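You operate a simulated robot arm through the tools that you are given. There is no shell and no other tool.

The job below is to be done with a simulated robot arm. You get a single attempt, and the scene is never put back.

JOB
Get the grader ready to move: open gates shut, both size dials at 50 mm, wheel pinned, counters reset.
Fine: the feed gate and one chute gate start open; pin into the socket by the handwheel.

The check looks at the end state, three seconds after you hand in, the way a careful person would. Anything else that was tipped, shoved, dropped, spilled or broken makes it a failure.

ROBOT AND FRAMES
A 7-joint arm with a two-finger parallel gripper, fixed in place. Base frame: the origin is at the foot of the arm, x ahead of it, y to its left, z up. Readings come in mm, degrees, newtons and seconds.
Its first joint turns from -166.0 to 166.0 degrees. Payload 4.4 kg.
The TCP is the grasp point between the finger pads, 23 mm short of the fingertips. In the tool frame z runs along the fingers and y along their closing line. The gripper opens to 94 mm. The fingers are 38 mm wide and 10 mm thick; the gripper's body (54 by 96 mm) begins 39 mm behind the TCP.
Orientation is that of the tool frame in the base frame, as a unit quaternion [w, x, y, z]. With the fingers straight down and closing along the base's y, the tool's x points along the base's -x, its y along +y and its z along -z.

CONTROLS
- The arm moves only by the tool jog_arm. Its argument "targets" is a list of rows, each a list of 3 entries, a list of its own where there are three numbers: the shift along the base's x, y, z in m, then the turn, a rotation vector about the base's x, y, z in degrees, then the finger opening in m, from 0 to 0.094. In form: [[[x, y, z], [rx, ry, rz], jaw], ...]. A call has 1 to 20 rows; each row shifts and turns the commanded pose from where the row before left it. A row lasts 0.2 s, in which the tool goes at most 50 mm and 8.6 degrees; a call with a longer step from one row to the next is refused whole, and so is a gripper value outside its range. A pose out of reach is approached as far as the arm can. The call stops where the force on the tool passes 70 N (or 10 N more than at its start, if that is more) or the arm is blocked; 0.2 s more then pass. The fingers move at their own pace (about 72 mm/s each) and stop on an object; they squeeze with about 39 N. The grip force told is the motor's: it shows also when the fingers shut on nothing. Time passes only in rows, and 0.2 s behind the last, so rows that do not move let the fingers close. The reply holds the time, the measured pose of the TCP, the force on the tool along the base axes, the opening and the grip force, in the units named above and with some noise, with the torque about the TCP (base axes, N m) and any sound that the robot's microphone picked up.
- Cameras (640 x 400 px; columns grow to the right, rows downward): "scene" is fixed at [221, -649.3, 1627]; the picture's right is [0.85, -0.52, 0.00], its down [-0.26, -0.43, -0.86] and it looks along [0.45, 0.74, -0.51] (base axes); focal length 347 px, centre (320, 200). "wrist" rides on the gripper at [86, 16, -74] in the tool frame; the picture's right is [-0.18, 0.98, 0.00], its down [-0.58, -0.11, -0.81] and it looks along [-0.79, -0.15, 0.59] (tool axes); focal length 243 px, centre (320, 200). There is no depth. A picture from a camera that has moved, and an enlarged one, comes with that camera's place and axes in the base frame and with its lens.
- get_image(camera): a new picture of that camera. It takes no simulated time.
- enlarge(camera, box): a new picture of the part [left, top, right, bottom] of that camera's present view, enlarged. It takes no simulated time.
- sign_off(): hands the job in; it is judged then, once.

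Places have to be worked out from the pictures, the camera data and where the tool is seen. Open the gripper and draw the arm clear of the work before you hand the job in, unless the task says otherwise.

The tools are called after ">>>" as name(argument=value, ...) on one line, values as JSON. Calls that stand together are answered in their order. jog_arm: Moves the arm, as the interface text tells. Its arguments: {"type":"object","properties":{"targets":{"type":"array"}},"required":["targets"]} The other tools are called the same way: get_image (camera) takes a picture; enlarge (camera, box) takes an enlarged picture of a part of a camera's view; sign_off () hands the job in.

At the start:

```text
time_s: 0.0
ee_pos: [673.4, 533.1, 1219.8]
tcp_rot: [0.0, 0.0, 1.0, 0.001]
ft_force: [0.0, 0.2, -0.3]
ft_torque: [-0.03, 0.0, 0.02]
opening: 94.0
gripper_force: 0.0
```

scene: 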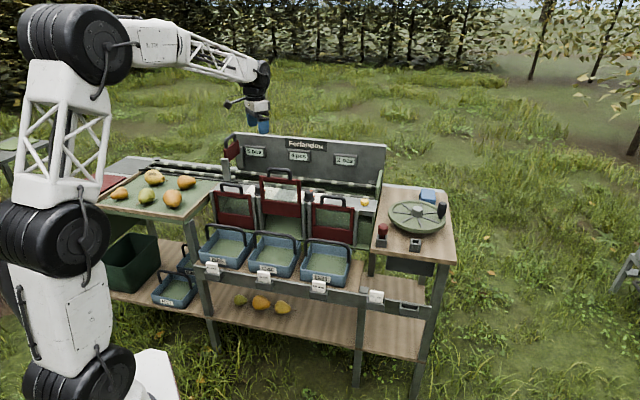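
wrist: 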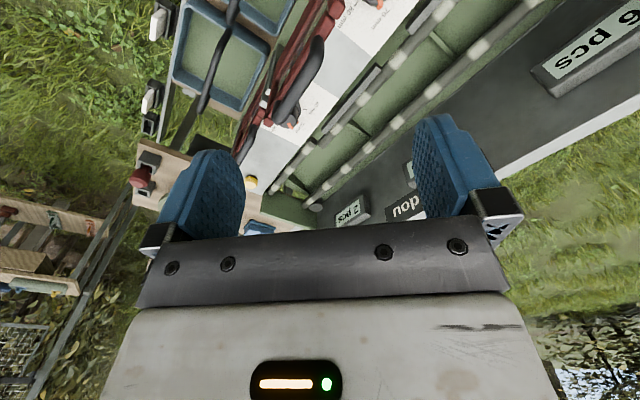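

I'll look closely at the scene first, enlarging the parts that matter.

>>> enlarge(camera="scene", box=[190, 120, 350, 220])

>>> enlarge(camera="scene", box=[300, 150, 460, 250])

>>> enlarge(camera="scene", box=[190, 220, 350, 320])

>>> enlarge(camera="scene", box=[300, 220, 460, 320])

>>> enlarge(camera="scene", box=[80, 130, 240, 230])

>>> enlarge(camera="wrist", box=[120, 0, 440, 200])

```text
4.00 times, centred on (270, 170) of scene
camera zoom: at [221.0, -649.3, 1627.0], right [0.85, -0.52, 0.0], down [-0.26, -0.43, -0.86], along [0.45, 0.74, -0.51], focal length 1388 px, centre (520, 320)
```

zoom: 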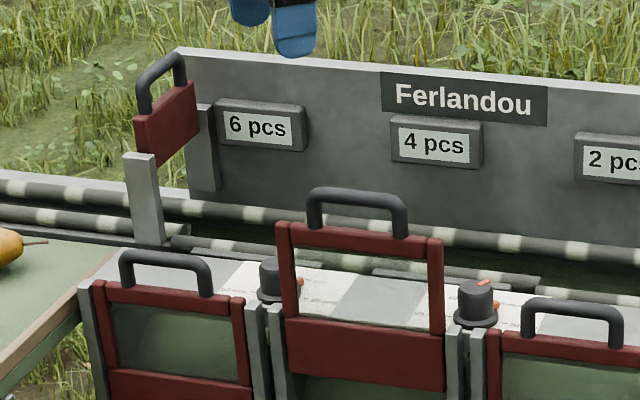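

```text
4.00 times, centred on (380, 200) of scene
camera zoom: at [221.0, -649.3, 1627.0], right [0.85, -0.52, 0.0], down [-0.26, -0.43, -0.86], along [0.45, 0.74, -0.51], focal length 1388 px, centre (80, 200)
```

zoom: 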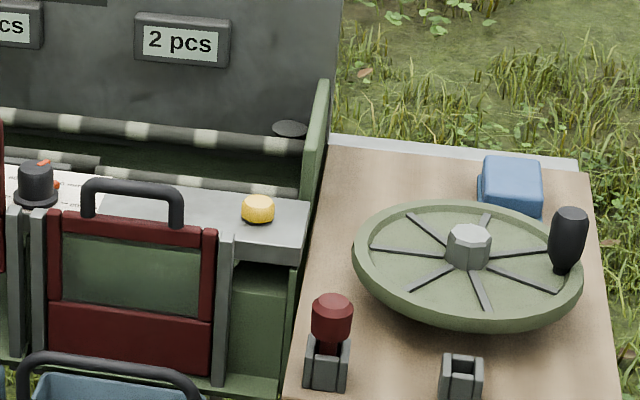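

```text
4.00 times, centred on (270, 270) of scene
camera zoom: at [221.0, -649.3, 1627.0], right [0.85, -0.52, 0.0], down [-0.26, -0.43, -0.86], along [0.45, 0.74, -0.51], focal length 1388 px, centre (520, -80)
```

zoom: 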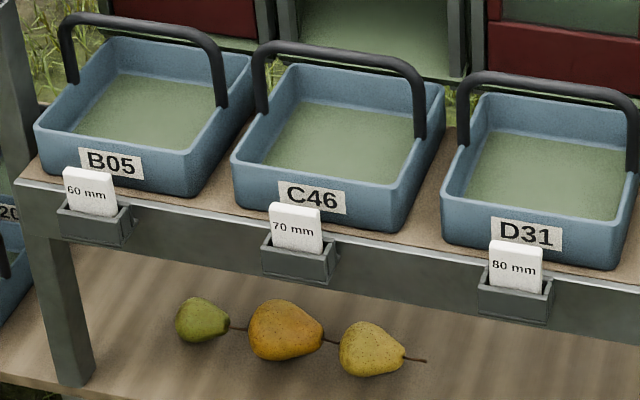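

```text
4.00 times, centred on (380, 270) of scene
camera zoom: at [221.0, -649.3, 1627.0], right [0.85, -0.52, 0.0], down [-0.26, -0.43, -0.86], along [0.45, 0.74, -0.51], focal length 1388 px, centre (80, -80)
```

zoom: 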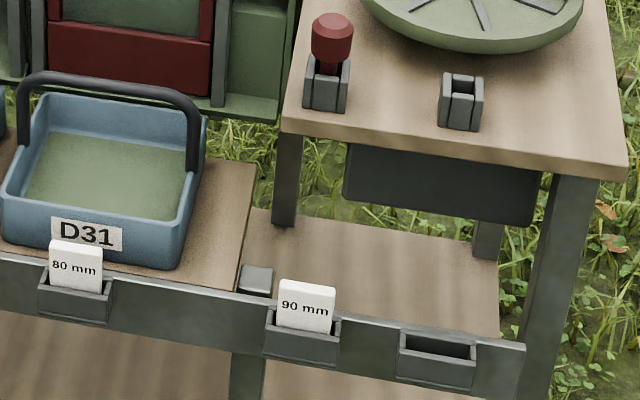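

```text
4.00 times, centred on (160, 180) of scene
camera zoom: at [221.0, -649.3, 1627.0], right [0.85, -0.52, 0.0], down [-0.26, -0.43, -0.86], along [0.45, 0.74, -0.51], focal length 1388 px, centre (960, 280)
```

zoom: 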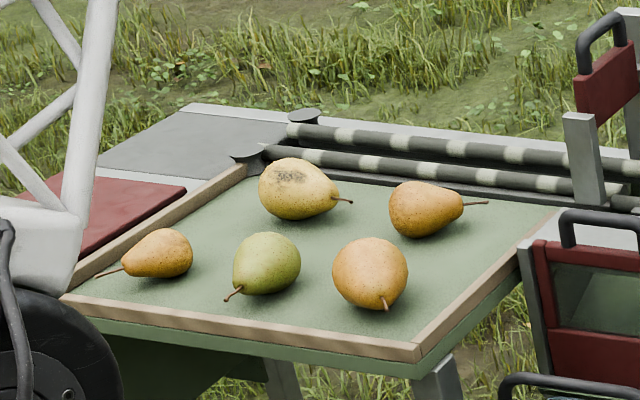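

```text
2.00 times, centred on (280, 100) of wrist
camera zoom: at [586.7, 550.1, 1295.1], right [0.18, 0.98, 0.0], down [0.58, -0.11, 0.81], along [0.79, -0.15, -0.59], focal length 485 px, centre (400, 400)
```

zoom: 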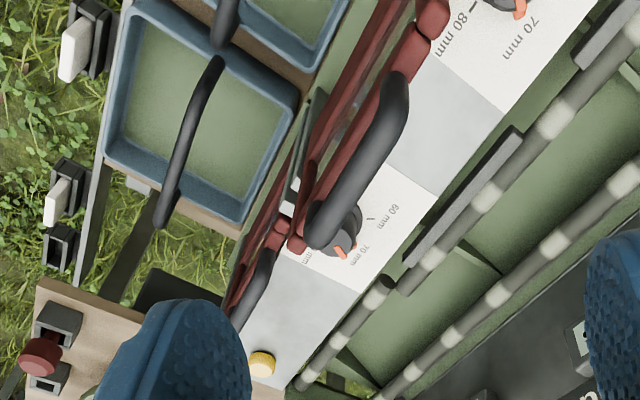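

Triangulating the first two views puts the dials near (839,451) and (680,596) at z≈905, the yellow button near (1010,294,898) and the pin knob near (918,73,929). The grader therefore runs along about (0.74,-0.68). I'll turn the wrist about 47° to face it squarely and back off a little to look.

>>> jog_arm(targets=[[[-0.02, -0.01, 0], [0, 0, 7.8], 0.094], [[-0.02, -0.01, 0], [0, 0, 7.8], 0.094], [[-0.02, -0.01, 0], [0, 0, 7.8], 0.094], [[-0.02, -0.01, 0], [0, 0, 7.8], 0.094], [[-0.02, -0.01, 0], [0, 0, 7.8], 0.094], [[-0.02, -0.01, 0], [0, 0, 7.8], 0.094]])

>>> get_image(camera="wrist")

>>> get_image(camera="scene")

```text
time_s: 1.4
ee_pos: [553.0, 472.1, 1218.7]
tcp_rot: [0.0, -0.398, 0.917, 0.0]
ft_force: [-0.2, 0.0, -0.5]
ft_torque: [-0.03, 0.01, 0.02]
opening: 94.1
gripper_force: 0.1
```

```text
taken
camera wrist: at [482.4, 420.9, 1295.0], right [-0.59, 0.81, 0.0], down [0.48, 0.35, 0.81], along [0.65, 0.48, -0.59], focal length 243 px, centre (320, 200)
```

wrist: 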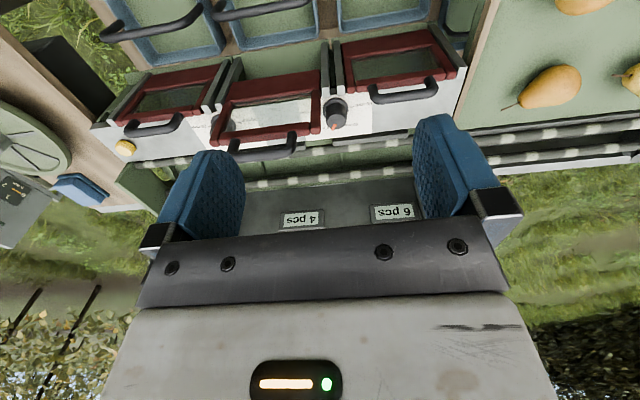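

```text
taken
```

scene: 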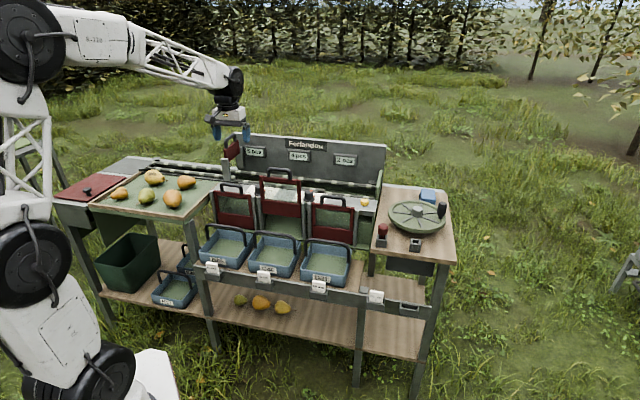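

The wrist now faces the machine, upside down in the picture. I'll enlarge the dial area to read the scales and pointers.

>>> enlarge(camera="wrist", box=[280, 60, 440, 160])

>>> enlarge(camera="wrist", box=[90, 60, 250, 160])

>>> enlarge(camera="wrist", box=[0, 80, 160, 180])

>>> enlarge(camera="scene", box=[240, 170, 340, 232])

```text
4.00 times, centred on (360, 110) of wrist
camera zoom: at [482.4, 420.9, 1295.0], right [-0.59, 0.81, 0.0], down [0.48, 0.35, 0.81], along [0.65, 0.48, -0.59], focal length 970 px, centre (160, 560)
```

zoom: 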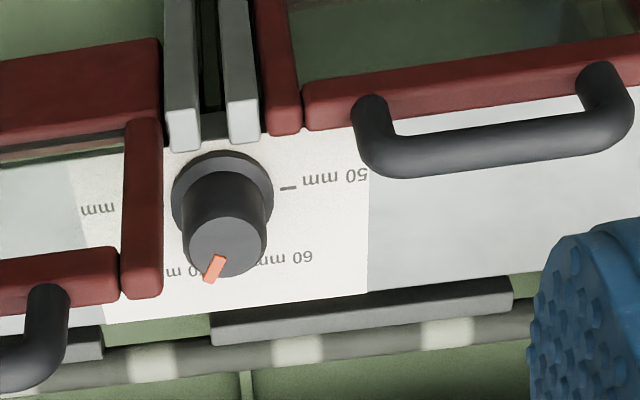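

```text
4.00 times, centred on (170, 110) of wrist
camera zoom: at [482.4, 420.9, 1295.0], right [-0.59, 0.81, 0.0], down [0.48, 0.35, 0.81], along [0.65, 0.48, -0.59], focal length 970 px, centre (920, 560)
```

zoom: 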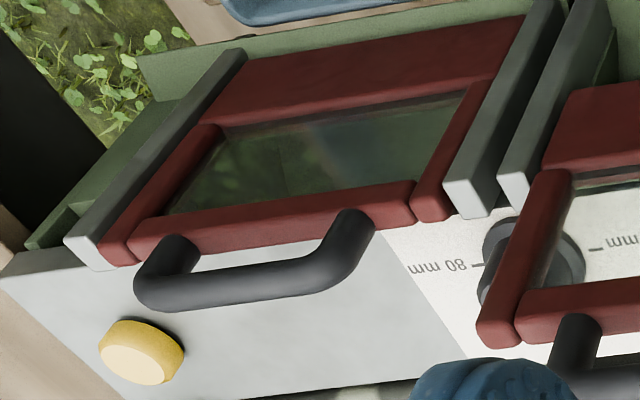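

```text
4.00 times, centred on (80, 130) of wrist
camera zoom: at [482.4, 420.9, 1295.0], right [-0.59, 0.81, 0.0], down [0.48, 0.35, 0.81], along [0.65, 0.48, -0.59], focal length 970 px, centre (1280, 480)
```

zoom: 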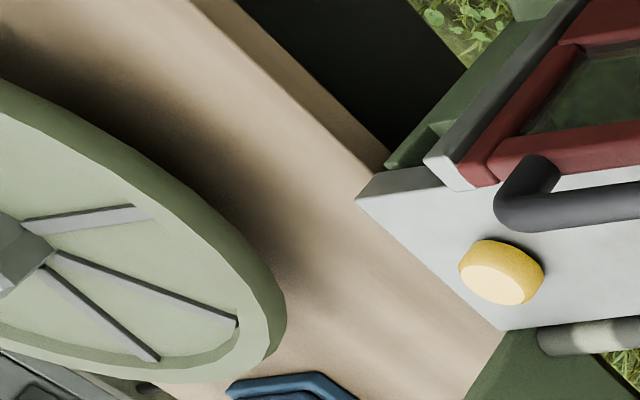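

```text
6.40 times, centred on (290, 201) of scene
camera zoom: at [221.0, -649.3, 1627.0], right [0.85, -0.52, 0.0], down [-0.26, -0.43, -0.86], along [0.45, 0.74, -0.51], focal length 2220 px, centre (512, 194)
```

zoom: 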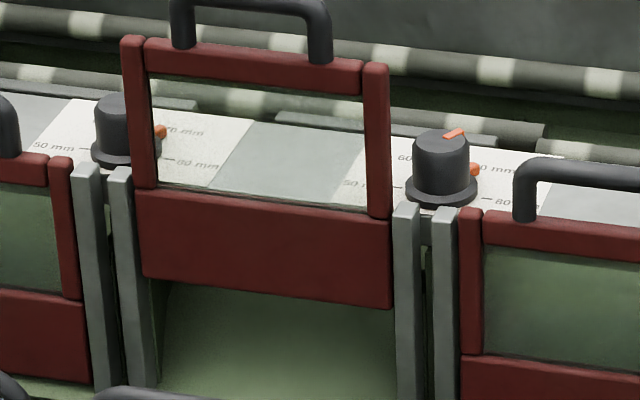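

Both dials appear to point near 70 mm, with 50 mm toward the machine's left end. I'll move the tool over the open middle gate's handle, staying high, and look again to triangulate it.

>>> jog_arm(targets=[[[0.03, 0.01, -0.015], [0, 0, 0], 0.094], [[0.03, 0.01, -0.015], [0, 0, 0], 0.094], [[0.03, 0.01, -0.015], [0, 0, 0], 0.094], [[0.03, 0.0, -0.015], [0, 0, 0], 0.0], [[0.03, 0.0, -0.01], [0, 0, 0], 0.0]])

>>> get_image(camera="wrist")

>>> enlarge(camera="scene", box=[200, 100, 360, 200])

```text
time_s: 2.6
ee_pos: [704.6, 502.2, 1150.1]
tcp_rot: [0.001, -0.397, 0.918, 0.001]
ft_force: [-0.1, -0.1, 0.5]
ft_torque: [-0.01, -0.02, -0.01]
opening: 9.4
gripper_force: 0.0
```

```text
taken
camera wrist: at [633.5, 450.6, 1225.6], right [-0.59, 0.81, 0.0], down [0.48, 0.35, 0.81], along [0.65, 0.48, -0.59], focal length 243 px, centre (320, 200)
```

wrist: 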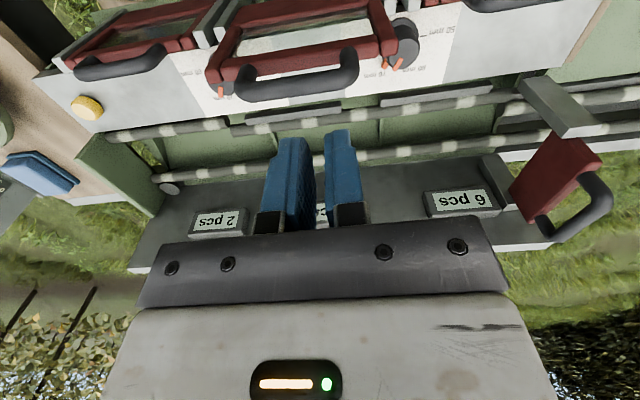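

```text
4.00 times, centred on (280, 150) of scene
camera zoom: at [221.0, -649.3, 1627.0], right [0.85, -0.52, 0.0], down [-0.26, -0.43, -0.86], along [0.45, 0.74, -0.51], focal length 1388 px, centre (480, 400)
```

zoom: 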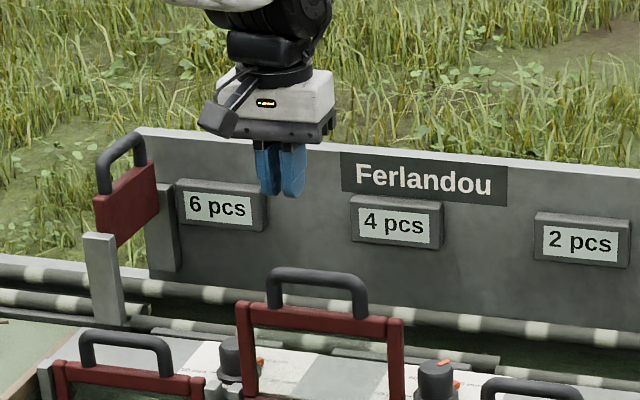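

The middle gate's handle bar works out at about (733, 500, 1018), along the machine axis. I'll move the closed fingers over it, stop just above, and check before pushing down.

>>> jog_arm(targets=[[[0.028, -0.002, -0.03], [0, 0, 0], 0.0], [[0, 0, -0.03], [0, 0, 0], 0.0], [[0, 0, -0.02], [0, 0, 0], 0.0]])

>>> get_image(camera="wrist")

>>> enlarge(camera="scene", box=[220, 120, 340, 195])

```text
time_s: 3.4
ee_pos: [730.8, 502.0, 1066.9]
tcp_rot: [0.0, -0.398, 0.918, 0.0]
ft_force: [0.5, 0.1, -0.2]
ft_torque: [-0.01, -0.02, 0.0]
opening: 0.3
gripper_force: 38.7
```

```text
taken
camera wrist: at [660.9, 449.5, 1143.1], right [-0.59, 0.81, 0.0], down [0.48, 0.35, 0.81], along [0.65, 0.48, -0.59], focal length 243 px, centre (320, 200)
```

wrist: 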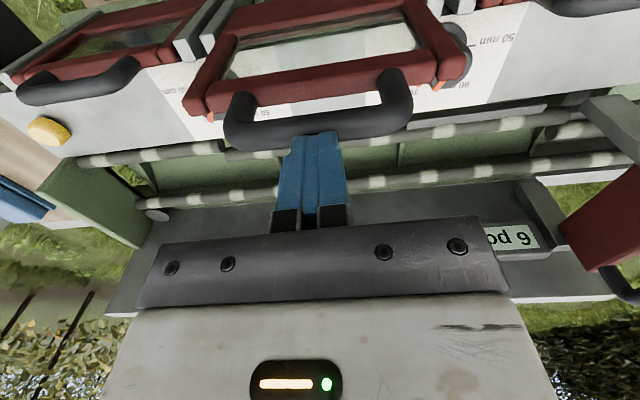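

```text
5.33 times, centred on (280, 158) of scene
camera zoom: at [221.0, -649.3, 1627.0], right [0.85, -0.52, 0.0], down [-0.26, -0.43, -0.86], along [0.45, 0.74, -0.51], focal length 1850 px, centre (533, 427)
```

zoom: 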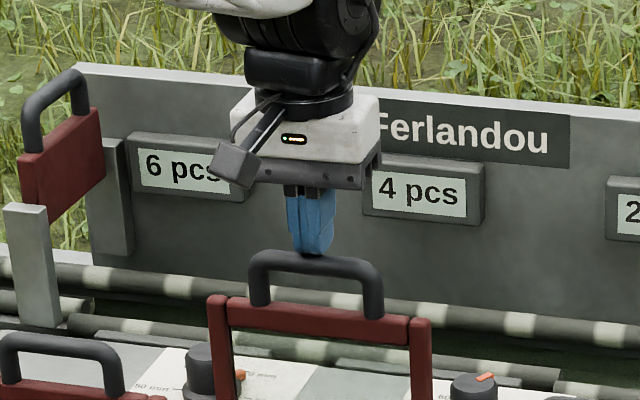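

The fingertips are over the bar's centre and perhaps 5 mm short of its midline. I'll nudge forward and press down slowly, watching the force.

>>> jog_arm(targets=[[[0.0035, 0.0035, -0.005], [0, 0, 0], 0.0], [[0, 0, -0.008], [0, 0, 0], 0.0], [[0, 0, -0.008], [0, 0, 0], 0.0], [[0, 0, -0.008], [0, 0, 0], 0.0], [[0, 0, -0.008], [0, 0, 0], 0.0]])

>>> get_image(camera="wrist")

>>> enlarge(camera="scene", box=[220, 130, 340, 205])

```text
time_s: 4.6
ee_pos: [733.2, 504.0, 1031.4]
tcp_rot: [-0.001, -0.397, 0.918, 0.001]
ft_force: [-0.1, 0.8, 0.1]
ft_torque: [0.03, 0.0, 0.01]
opening: 0.2
gripper_force: 39.2
```

```text
taken
camera wrist: at [664.2, 452.9, 1108.0], right [-0.59, 0.81, 0.0], down [0.48, 0.35, 0.81], along [0.65, 0.48, -0.59], focal length 243 px, centre (320, 200)
```

wrist: 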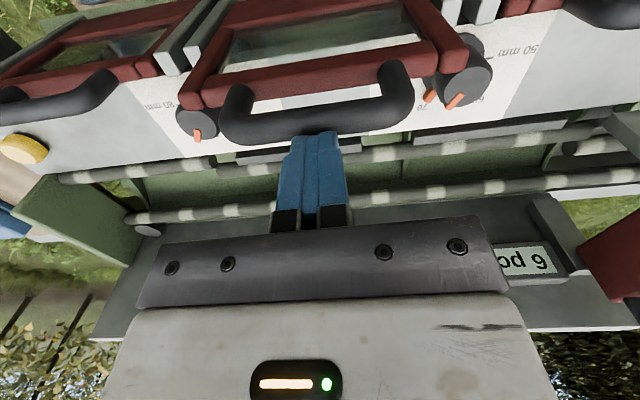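

```text
5.33 times, centred on (280, 168) of scene
camera zoom: at [221.0, -649.3, 1627.0], right [0.85, -0.52, 0.0], down [-0.26, -0.43, -0.86], along [0.45, 0.74, -0.51], focal length 1850 px, centre (533, 373)
```

zoom: 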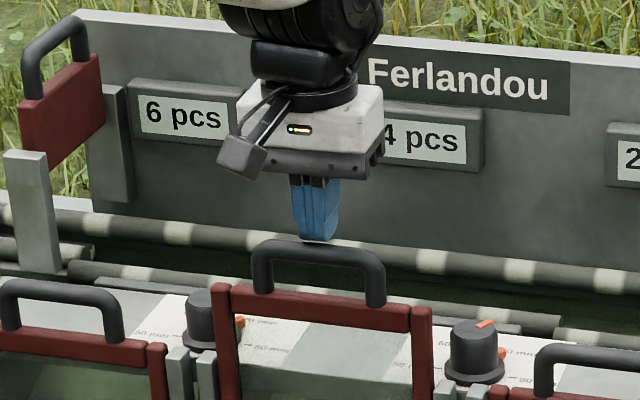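

The gate is already sliding down under the fingers with almost no force, since the scene shows the handle lower. I'll continue down.

>>> jog_arm(targets=[[[0, 0, -0.008], [0, 0, 0], 0.0], [[0, 0, -0.008], [0, 0, 0], 0.0], [[0, 0, -0.008], [0, 0, 0], 0.0], [[0, 0, -0.008], [0, 0, 0], 0.0], [[0, 0, -0.008], [0, 0, 0], 0.0]])

>>> get_image(camera="wrist")

>>> enlarge(camera="scene", box=[200, 140, 360, 240])

```text
time_s: 5.8
ee_pos: [733.9, 506.5, 992.9]
tcp_rot: [0.0, -0.397, 0.918, 0.0]
ft_force: [0.7, 0.5, -0.2]
ft_torque: [-0.02, 0.05, -0.03]
opening: 0.0
gripper_force: 38.6
```

```text
taken
camera wrist: at [663.5, 453.5, 1068.4], right [-0.59, 0.81, 0.0], down [0.48, 0.35, 0.81], along [0.65, 0.48, -0.59], focal length 243 px, centre (320, 200)
```

wrist: 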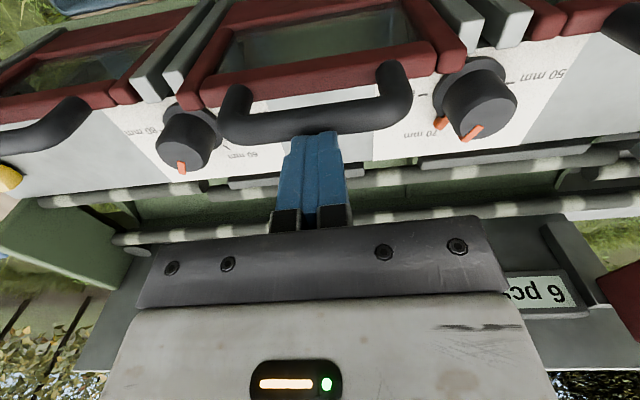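

```text
4.00 times, centred on (280, 190) of scene
camera zoom: at [221.0, -649.3, 1627.0], right [0.85, -0.52, 0.0], down [-0.26, -0.43, -0.86], along [0.45, 0.74, -0.51], focal length 1388 px, centre (480, 240)
```

zoom: 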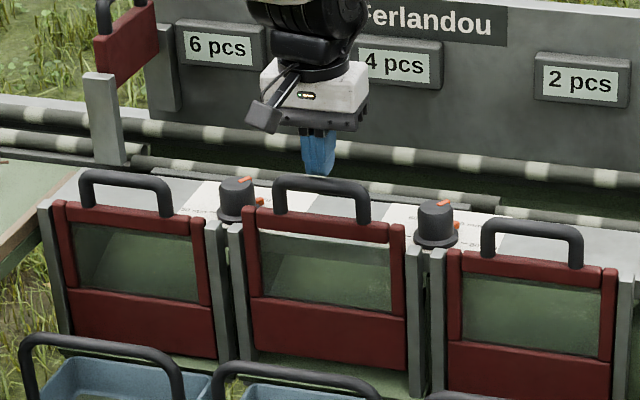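

About 20 mm remains compared with the neighbouring closed gates. I'll keep pushing in small steps until resistance builds.

>>> jog_arm(targets=[[[0, 0, -0.006], [0, 0, 0], 0.0], [[0, 0, -0.006], [0, 0, 0], 0.0], [[0, 0, -0.006], [0, 0, 0], 0.0], [[0, 0, -0.004], [0, 0, 0], 0.0]])

>>> enlarge(camera="scene", box=[200, 140, 360, 240])

```text
time_s: 6.8
ee_pos: [734.3, 505.2, 971.7]
tcp_rot: [0.001, -0.398, 0.918, 0.0]
ft_force: [-1.8, -0.7, 6.7]
ft_torque: [-0.04, 0.17, 0.03]
opening: 0.0
gripper_force: 38.7
```

```text
4.00 times, centred on (280, 190) of scene
camera zoom: at [221.0, -649.3, 1627.0], right [0.85, -0.52, 0.0], down [-0.26, -0.43, -0.86], along [0.45, 0.74, -0.51], focal length 1388 px, centre (480, 240)
```

zoom: 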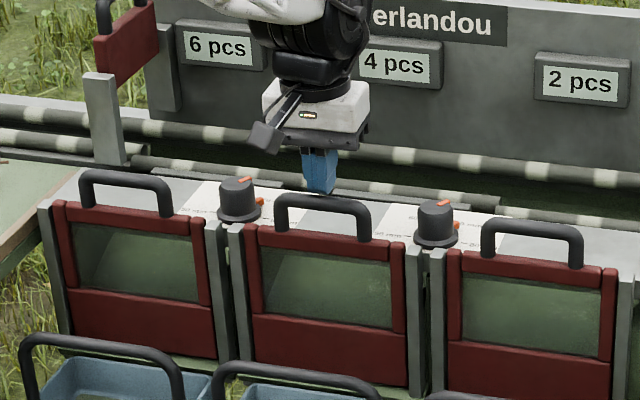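

Force is just starting to build (6.7 N). I'll press a bit further to make sure it bottoms out.

>>> jog_arm(targets=[[[0, 0, -0.003], [0, 0, 0], 0.0], [[0, 0, -0.003], [0, 0, 0], 0.0], [[0, 0, -0.002], [0, 0, 0], 0.0]])

>>> enlarge(camera="scene", box=[200, 140, 360, 240])

```text
time_s: 7.5
ee_pos: [735.3, 505.7, 970.1]
tcp_rot: [0.003, -0.397, 0.918, 0.002]
ft_force: [0.4, 0.7, 8.1]
ft_torque: [0.0, 0.12, 0.01]
opening: 0.0
gripper_force: 38.9
stopped in row 3: the force on the tool passed its limit at 77 N (the readings are from after the stop); the commanded pose is now the measured one
```

```text
4.00 times, centred on (280, 190) of scene
camera zoom: at [221.0, -649.3, 1627.0], right [0.85, -0.52, 0.0], down [-0.26, -0.43, -0.86], along [0.45, 0.74, -0.51], focal length 1388 px, centre (480, 240)
```

zoom: 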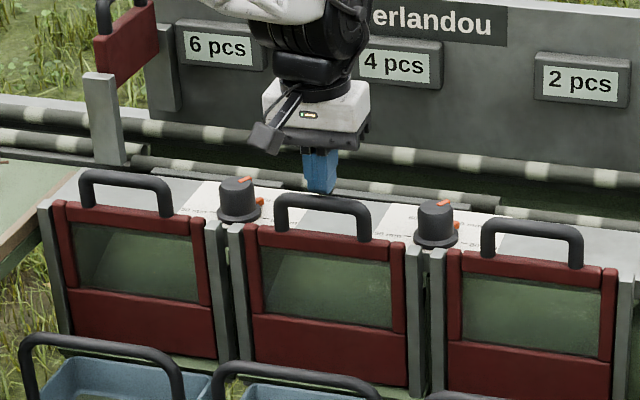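

The middle gate is bottomed out (77 N stop), with its bar top at z≈947. The feed gate's handle triangulates to about (645, 810, 1085). I'll lift clear and move toward it at a safe height.

>>> jog_arm(targets=[[[0, 0, 0.04], [0, 0, 0], 0.0], [[0, 0, 0.045], [0, 0, 0], 0.0], [[0, 0, 0.045], [0, 0, 0], 0.0], [[0, 0, 0.045], [0, 0, 0], 0.0], [[-0.02, 0.035, 0.01], [0, 0, 0], 0.0], [[-0.025, 0.04, 0], [0, 0, 0], 0.0], [[-0.025, 0.04, 0], [0, 0, 0], 0.0], [[-0.025, 0.04, 0], [0, 0, 0], 0.0], [[-0.025, 0.04, 0], [0, 0, 0], 0.0]])

>>> get_image(camera="wrist")

>>> get_image(camera="scene")

```text
time_s: 9.5
ee_pos: [615.2, 701.0, 1154.2]
tcp_rot: [0.003, -0.398, 0.918, -0.001]
ft_force: [-1.3, 0.4, -0.1]
ft_torque: [-0.03, 0.0, 0.02]
opening: 0.0
gripper_force: 39.1
```

```text
taken
camera wrist: at [544.2, 649.3, 1230.7], right [-0.59, 0.81, 0.0], down [0.47, 0.35, 0.81], along [0.65, 0.48, -0.59], focal length 243 px, centre (320, 200)
```

wrist: 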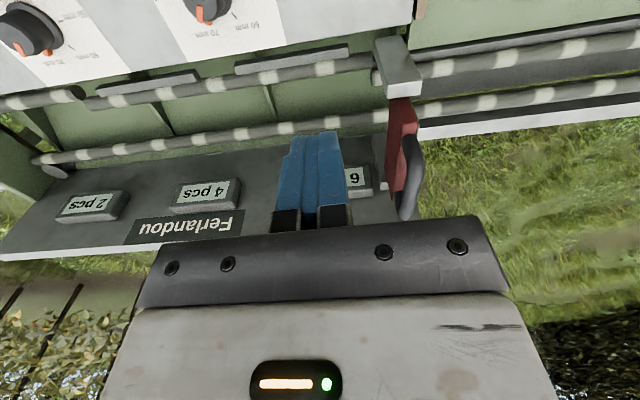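

```text
taken
```

scene: 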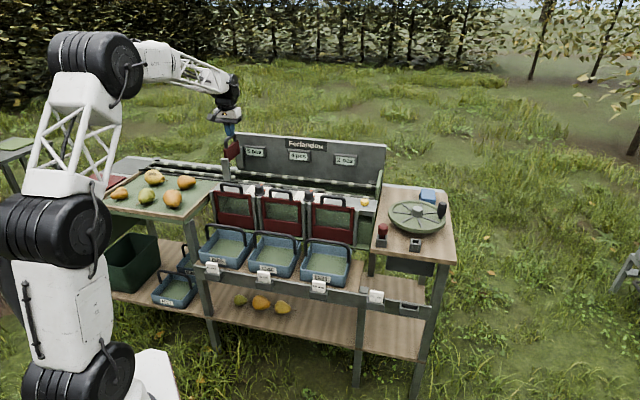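

I'll enlarge the feed gate in the wrist view to pin down its handle.

>>> enlarge(camera="wrist", box=[340, 20, 500, 240])

>>> enlarge(camera="scene", box=[200, 100, 264, 190])

```text
1.82 times, centred on (420, 130) of wrist
camera zoom: at [544.2, 649.3, 1230.7], right [-0.59, 0.81, 0.0], down [0.47, 0.35, 0.81], along [0.65, 0.48, -0.59], focal length 441 px, centre (138, 327)
```

zoom: 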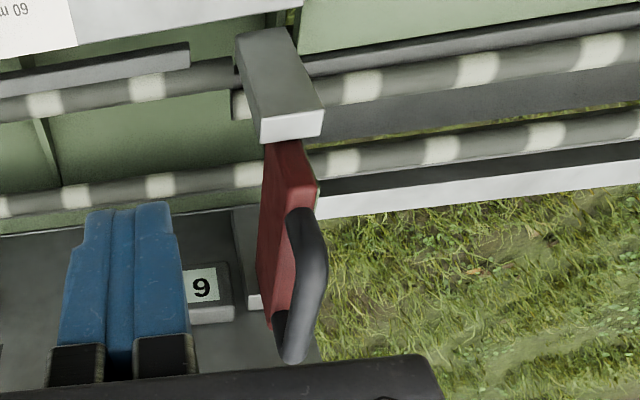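

```text
4.44 times, centred on (232, 145) of scene
camera zoom: at [221.0, -649.3, 1627.0], right [0.85, -0.52, 0.0], down [-0.26, -0.43, -0.86], along [0.45, 0.74, -0.51], focal length 1542 px, centre (711, 444)
```

zoom: 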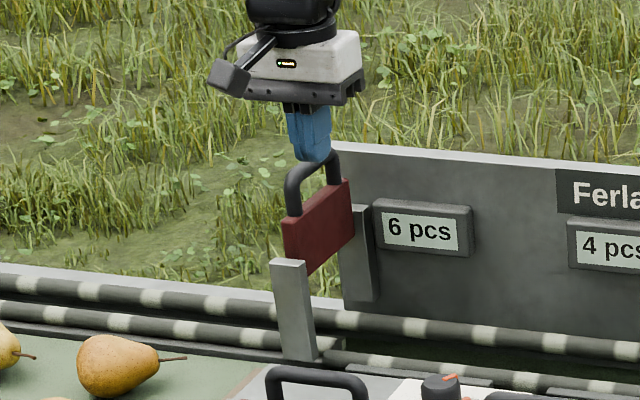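

The scene and wrist rays disagree a little on the handle's depth, so I'll shift sideways until the handle lines up with the tool. That gives a better second baseline.

>>> jog_arm(targets=[[[-0.025, 0.035, 0.01], [0, 0, 0], 0.0], [[-0.025, 0.035, 0.01], [0, 0, 0], 0.0]])

>>> enlarge(camera="wrist", box=[240, 40, 400, 240])

>>> get_image(camera="wrist")

```text
time_s: 10.1
ee_pos: [564.3, 770.7, 1177.0]
tcp_rot: [0.004, -0.397, 0.918, 0.001]
ft_force: [-1.0, 0.2, 0.0]
ft_torque: [-0.02, -0.06, 0.03]
opening: 0.0
gripper_force: 38.8
```

```text
2.00 times, centred on (320, 140) of wrist
camera zoom: at [493.3, 719.0, 1251.8], right [-0.59, 0.81, 0.0], down [0.47, 0.35, 0.81], along [0.65, 0.48, -0.59], focal length 485 px, centre (320, 320)
```

zoom: 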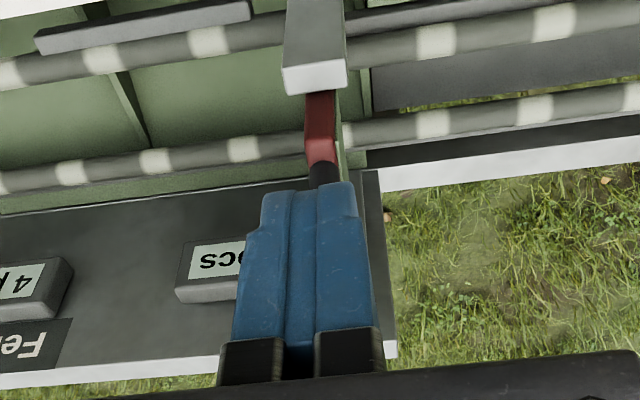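

```text
taken
camera wrist: at [493.3, 719.0, 1251.8], right [-0.59, 0.81, 0.0], down [0.47, 0.35, 0.81], along [0.65, 0.48, -0.59], focal length 243 px, centre (320, 200)
```

wrist: 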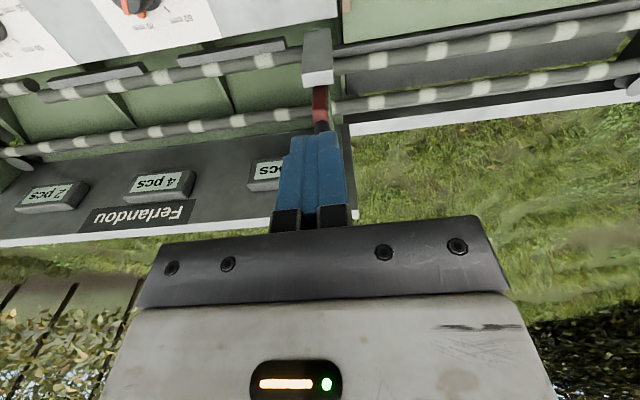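

Two wrist views agree on the handle's near corner at about (614, 808, 1051), which puts the bar's middle near (645, 841, 1058). I'll go above it at the current height, which also tests reach.

>>> jog_arm(targets=[[[0.027, 0.024, 0.0], [0, 0, 0], 0.0], [[0.027, 0.024, 0.0], [0, 0, 0], 0.0], [[0.027, 0.022, 0.0], [0, 0, 0], 0.0], [[0, 0, -0.03], [0, 0, 0], 0.0]])

>>> get_image(camera="wrist")

>>> enlarge(camera="scene", box=[200, 100, 264, 190])

```text
time_s: 11.1
ee_pos: [645.2, 840.4, 1146.8]
tcp_rot: [0.004, -0.397, 0.918, 0.001]
ft_force: [-0.7, -0.3, 0.5]
ft_torque: [0.0, 0.02, 0.01]
opening: 0.3
gripper_force: 39.3
```

```text
taken
camera wrist: at [575.2, 787.7, 1222.1], right [-0.59, 0.81, 0.0], down [0.47, 0.35, 0.81], along [0.65, 0.48, -0.59], focal length 243 px, centre (320, 200)
```

wrist: 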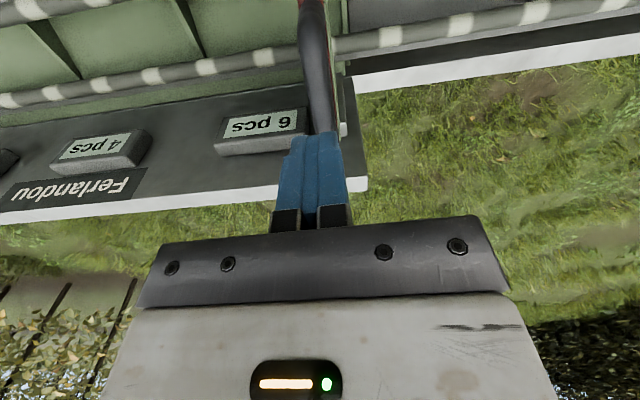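

```text
4.44 times, centred on (232, 145) of scene
camera zoom: at [221.0, -649.3, 1627.0], right [0.85, -0.52, 0.0], down [-0.26, -0.43, -0.86], along [0.45, 0.74, -0.51], focal length 1542 px, centre (711, 444)
```

zoom: 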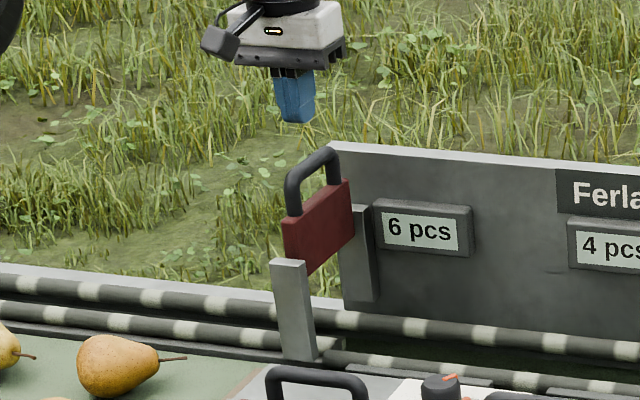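

The arm reaches here and the bar passes straight under the tool axis. I'll descend in small steps, with the force check guarding, to touch the bar.

>>> jog_arm(targets=[[[0, 0, -0.015], [0, 0, 0], 0.0], [[0, 0, -0.015], [0, 0, 0], 0.0], [[0, 0, -0.01], [0, 0, 0], 0.0], [[0, 0, -0.01], [0, 0, 0], 0.0]])

>>> get_image(camera="wrist")

>>> enlarge(camera="scene", box=[200, 100, 264, 190])

```text
time_s: 12.1
ee_pos: [647.3, 840.3, 1094.8]
tcp_rot: [0.003, -0.397, 0.918, 0.0]
ft_force: [-0.5, 0.1, 0.1]
ft_torque: [-0.02, 0.0, 0.0]
opening: 0.0
gripper_force: 39.2
```

```text
taken
camera wrist: at [575.5, 788.7, 1169.9], right [-0.59, 0.81, 0.0], down [0.47, 0.35, 0.81], along [0.65, 0.48, -0.59], focal length 243 px, centre (320, 200)
```

wrist: 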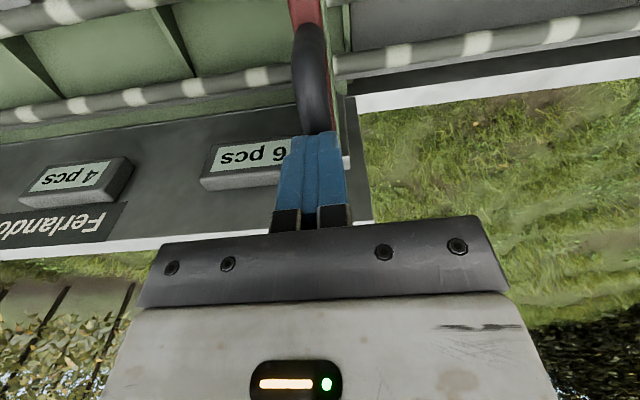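

```text
4.44 times, centred on (232, 145) of scene
camera zoom: at [221.0, -649.3, 1627.0], right [0.85, -0.52, 0.0], down [-0.26, -0.43, -0.86], along [0.45, 0.74, -0.51], focal length 1542 px, centre (711, 444)
```

zoom: 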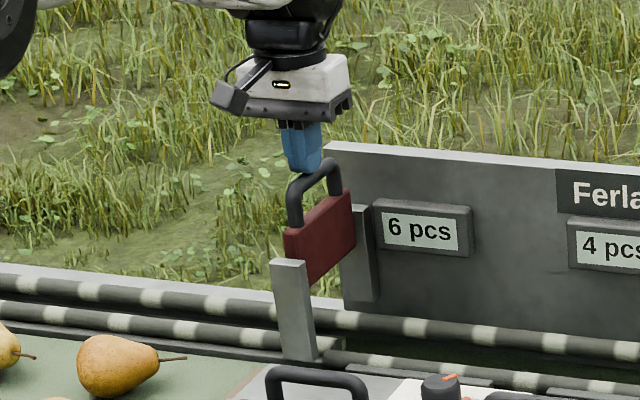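

Contact is made and the gate has started down, with its panel slightly lower in the scene. I'll continue in steps.

>>> jog_arm(targets=[[[0, 0, -0.008], [0, 0, 0], 0.0], [[0, 0, -0.008], [0, 0, 0], 0.0], [[0, 0, -0.008], [0, 0, 0], 0.0], [[0, 0, -0.008], [0, 0, 0], 0.0], [[0, 0, -0.006], [0, 0, 0], 0.0]])

>>> get_image(camera="wrist")

>>> enlarge(camera="scene", box=[200, 100, 264, 190])

```text
time_s: 13.3
ee_pos: [645.8, 840.3, 1056.8]
tcp_rot: [0.003, -0.397, 0.918, 0.001]
ft_force: [-1.1, 0.4, 1.7]
ft_torque: [0.0, 0.01, -0.02]
opening: 0.0
gripper_force: 38.9
```

```text
taken
camera wrist: at [574.8, 788.8, 1132.0], right [-0.59, 0.81, 0.0], down [0.47, 0.35, 0.81], along [0.65, 0.48, -0.59], focal length 243 px, centre (320, 200)
```

wrist: 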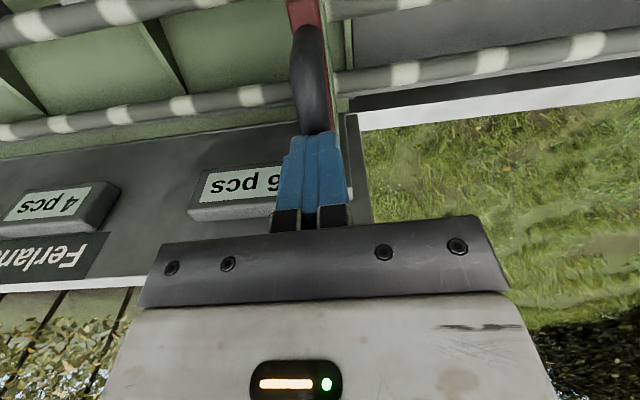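

```text
4.44 times, centred on (232, 145) of scene
camera zoom: at [221.0, -649.3, 1627.0], right [0.85, -0.52, 0.0], down [-0.26, -0.43, -0.86], along [0.45, 0.74, -0.51], focal length 1542 px, centre (711, 444)
```

zoom: 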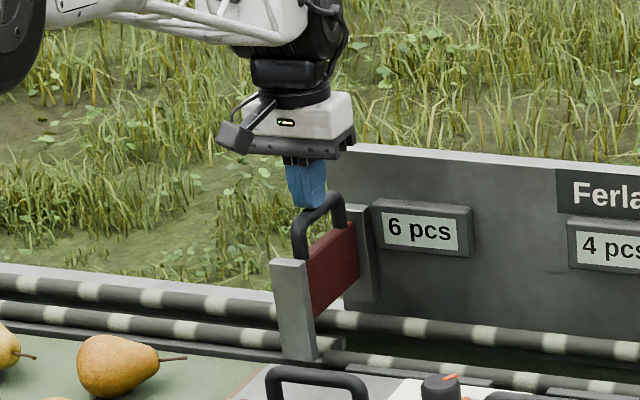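

The gate is sliding down freely. To keep the gripper body clear of the display panel behind, I'll shift the pushing point about 12 mm toward the near side, then continue.

>>> jog_arm(targets=[[[0, 0, 0.006], [0, 0, 0], 0.0], [[-0.008, -0.009, 0], [0, 0, 0], 0.0], [[0, 0, -0.006], [0, 0, 0], 0.0], [[0, 0, -0.006], [0, 0, 0], 0.0], [[0, 0, -0.006], [0, 0, 0], 0.0], [[0, 0, -0.006], [0, 0, 0], 0.0]])

>>> get_image(camera="wrist")

>>> enlarge(camera="scene", box=[200, 100, 264, 190])

```text
time_s: 14.7
ee_pos: [637.4, 831.8, 1039.2]
tcp_rot: [0.002, -0.396, 0.918, 0.001]
ft_force: [0.5, 0.0, 0.6]
ft_torque: [-0.05, -0.01, 0.02]
opening: 0.0
gripper_force: 38.8
```

```text
taken
camera wrist: at [566.7, 779.9, 1114.2], right [-0.59, 0.81, 0.0], down [0.47, 0.35, 0.81], along [0.65, 0.48, -0.59], focal length 243 px, centre (320, 200)
```

wrist: 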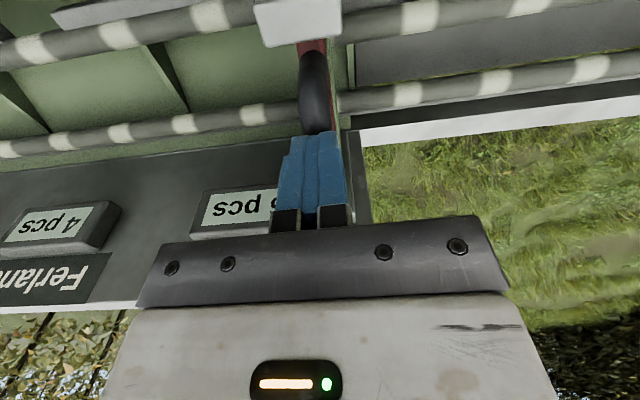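

```text
4.44 times, centred on (232, 145) of scene
camera zoom: at [221.0, -649.3, 1627.0], right [0.85, -0.52, 0.0], down [-0.26, -0.43, -0.86], along [0.45, 0.74, -0.51], focal length 1542 px, centre (711, 444)
```

zoom: 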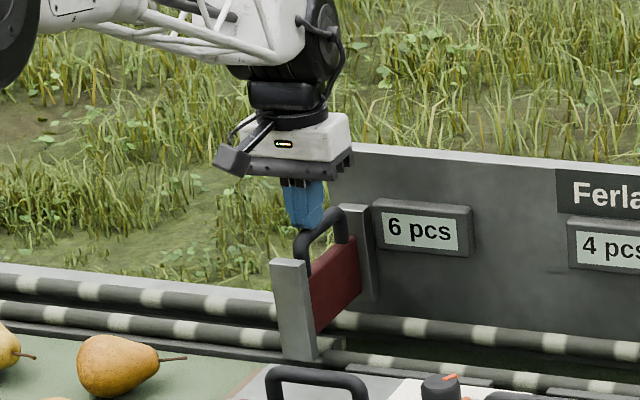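

Still sliding, with the panel bottom nearing the rollers. I'll continue down until it bottoms.

>>> jog_arm(targets=[[[0, 0, -0.006], [0, 0, 0], 0.0], [[0, 0, -0.006], [0, 0, 0], 0.0], [[0, 0, -0.006], [0, 0, 0], 0.0], [[0, 0, -0.006], [0, 0, 0], 0.0]])

>>> get_image(camera="wrist")

>>> enlarge(camera="scene", box=[200, 100, 264, 190])

```text
time_s: 15.5
ee_pos: [638.0, 833.6, 1033.0]
tcp_rot: [0.008, -0.398, 0.917, 0.003]
ft_force: [0.2, -0.4, 5.5]
ft_torque: [-0.07, 0.06, 0.07]
opening: 0.0
gripper_force: 38.8
stopped in row 4: the force on the tool passed its limit at 79 N (the readings are from after the stop); the commanded pose is now the measured one
```

```text
taken
camera wrist: at [567.2, 780.0, 1106.4], right [-0.59, 0.81, 0.0], down [0.47, 0.34, 0.82], along [0.66, 0.48, -0.58], focal length 243 px, centre (320, 200)
```

wrist: 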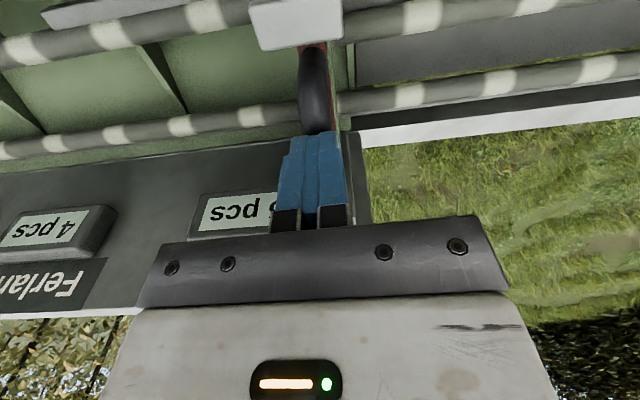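

```text
4.44 times, centred on (232, 145) of scene
camera zoom: at [221.0, -649.3, 1627.0], right [0.85, -0.52, 0.0], down [-0.26, -0.43, -0.86], along [0.45, 0.74, -0.51], focal length 1542 px, centre (711, 444)
```

zoom: 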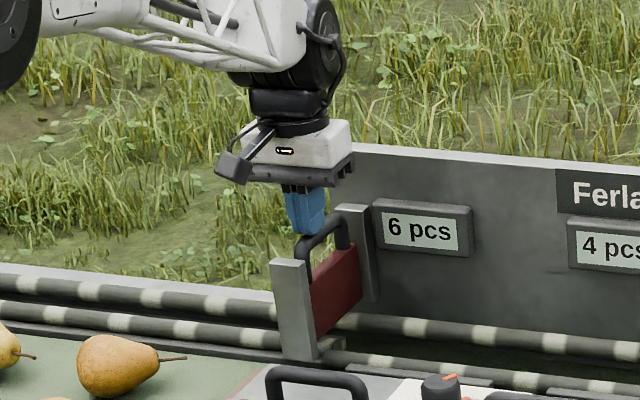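

It stopped at 79 N with the bar top near z≈1010, and the panel appears to be down at the rollers. I'll lift off and view it unobstructed to confirm it's fully shut.

>>> jog_arm(targets=[[[0, 0, 0.04], [0, 0, 0], 0.0], [[0, 0, 0.05], [0, 0, 0], 0.0], [[-0.02, -0.03, 0.03], [0, 0, 0], 0.0], [[-0.02, -0.04, 0], [0, 0, 0], 0.0], [[-0.02, -0.04, 0], [0, 0, 0], 0.0]])

>>> enlarge(camera="wrist", box=[280, 40, 440, 140])

>>> enlarge(camera="scene", box=[200, 130, 264, 190])

>>> get_image(camera="wrist")

```text
time_s: 16.7
ee_pos: [576.9, 722.9, 1151.5]
tcp_rot: [0.006, -0.397, 0.918, 0.003]
ft_force: [0.3, -0.5, -1.4]
ft_torque: [-0.01, 0.02, 0.0]
opening: 0.1
gripper_force: 39.0
```

```text
4.00 times, centred on (360, 90) of wrist
camera zoom: at [505.5, 669.8, 1226.5], right [-0.59, 0.81, 0.0], down [0.47, 0.34, 0.81], along [0.66, 0.48, -0.58], focal length 970 px, centre (160, 640)
```

zoom: 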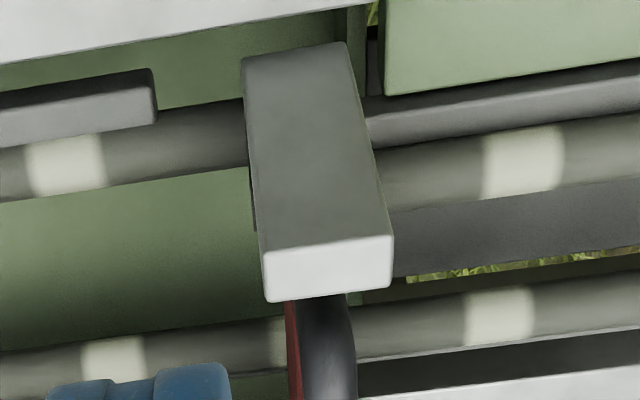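

```text
6.67 times, centred on (232, 160) of scene
camera zoom: at [221.0, -649.3, 1627.0], right [0.85, -0.52, 0.0], down [-0.26, -0.43, -0.86], along [0.45, 0.74, -0.51], focal length 2312 px, centre (907, 467)
```

zoom: 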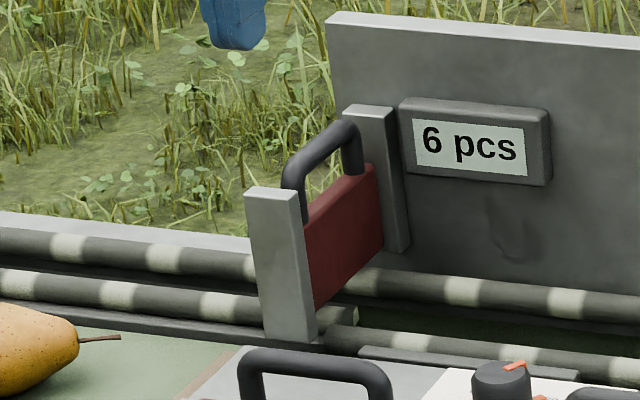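

```text
taken
camera wrist: at [505.5, 669.8, 1226.5], right [-0.59, 0.81, 0.0], down [0.47, 0.34, 0.81], along [0.66, 0.48, -0.58], focal length 243 px, centre (320, 200)
```

wrist: 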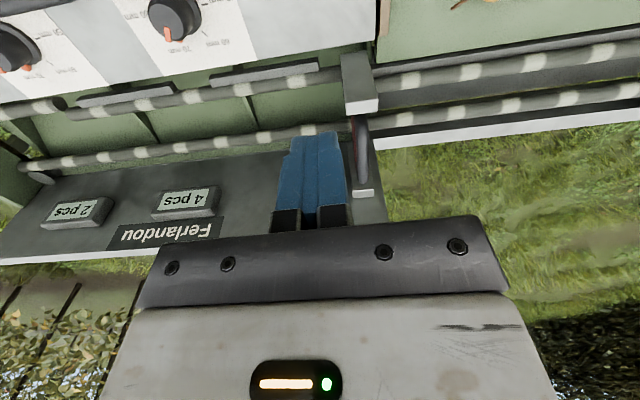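

The feed gate's bottom edge now sits at the roller tops, so it's closed. Next is dial 1: I'll move above it around (680, 596) and open the fingers to look.

>>> jog_arm(targets=[[[0.025, -0.03, 0], [0, 0, 0], 0.06], [[0.025, -0.03, 0], [0, 0, 0], 0.06], [[0.025, -0.03, -0.02], [0, 0, 0], 0.06], [[0.025, -0.035, -0.03], [0, 0, 0], 0.06], [[0, 0, -0.03], [0, 0, 0], 0.06]])

>>> get_image(camera="wrist")

>>> enlarge(camera="scene", box=[220, 150, 340, 225])

```text
refused: row 4 steps farther than a row can; nothing moved
```

```text
taken
camera wrist: at [505.5, 669.8, 1226.5], right [-0.59, 0.81, 0.0], down [0.47, 0.34, 0.81], along [0.66, 0.48, -0.58], focal length 243 px, centre (320, 200)
```

wrist: 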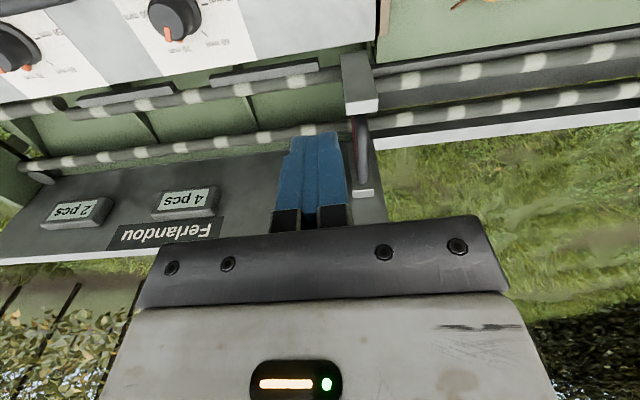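

```text
5.33 times, centred on (280, 188) of scene
camera zoom: at [221.0, -649.3, 1627.0], right [0.85, -0.52, 0.0], down [-0.26, -0.43, -0.86], along [0.45, 0.74, -0.51], focal length 1850 px, centre (533, 267)
```

zoom: 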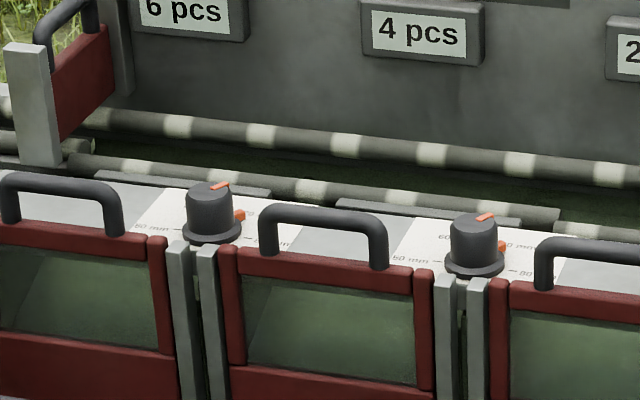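

One row was too long, so I'll resend it with smaller steps.

>>> jog_arm(targets=[[[0.02, -0.025, 0], [0, 0, 0], 0.06], [[0.02, -0.025, 0], [0, 0, 0], 0.06], [[0.02, -0.025, -0.02], [0, 0, 0], 0.06], [[0.02, -0.025, -0.02], [0, 0, 0], 0.06], [[0.02, -0.025, -0.02], [0, 0, 0], 0.06], [[0, 0, -0.02], [0, 0, 0], 0.06]])

>>> get_image(camera="wrist")

>>> enlarge(camera="scene", box=[220, 150, 340, 225])

```text
time_s: 18.1
ee_pos: [677.5, 595.9, 1070.9]
tcp_rot: [0.007, -0.397, 0.918, 0.003]
ft_force: [-0.7, 0.1, 0.5]
ft_torque: [0.0, -0.02, 0.0]
opening: 59.8
gripper_force: 0.2
```

```text
taken
camera wrist: at [606.4, 544.4, 1145.6], right [-0.59, 0.81, 0.0], down [0.47, 0.34, 0.82], along [0.66, 0.48, -0.58], focal length 243 px, centre (320, 200)
```

wrist: 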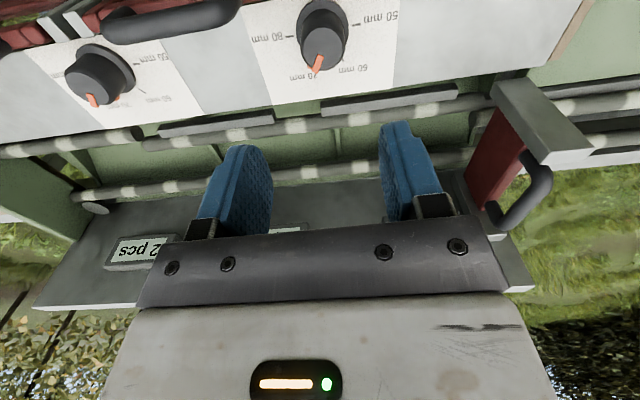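

```text
5.33 times, centred on (280, 188) of scene
camera zoom: at [221.0, -649.3, 1627.0], right [0.85, -0.52, 0.0], down [-0.26, -0.43, -0.86], along [0.45, 0.74, -0.51], focal length 1850 px, centre (533, 267)
```

zoom: 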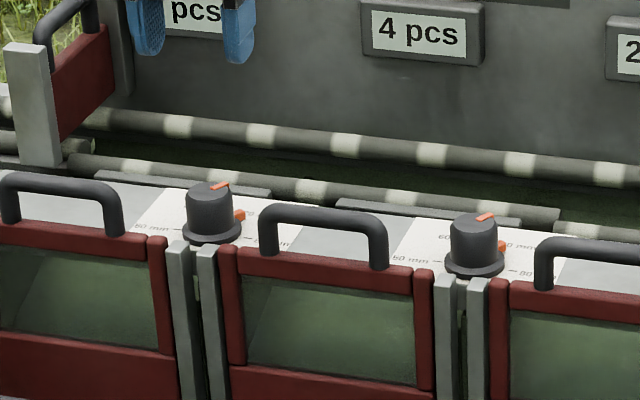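

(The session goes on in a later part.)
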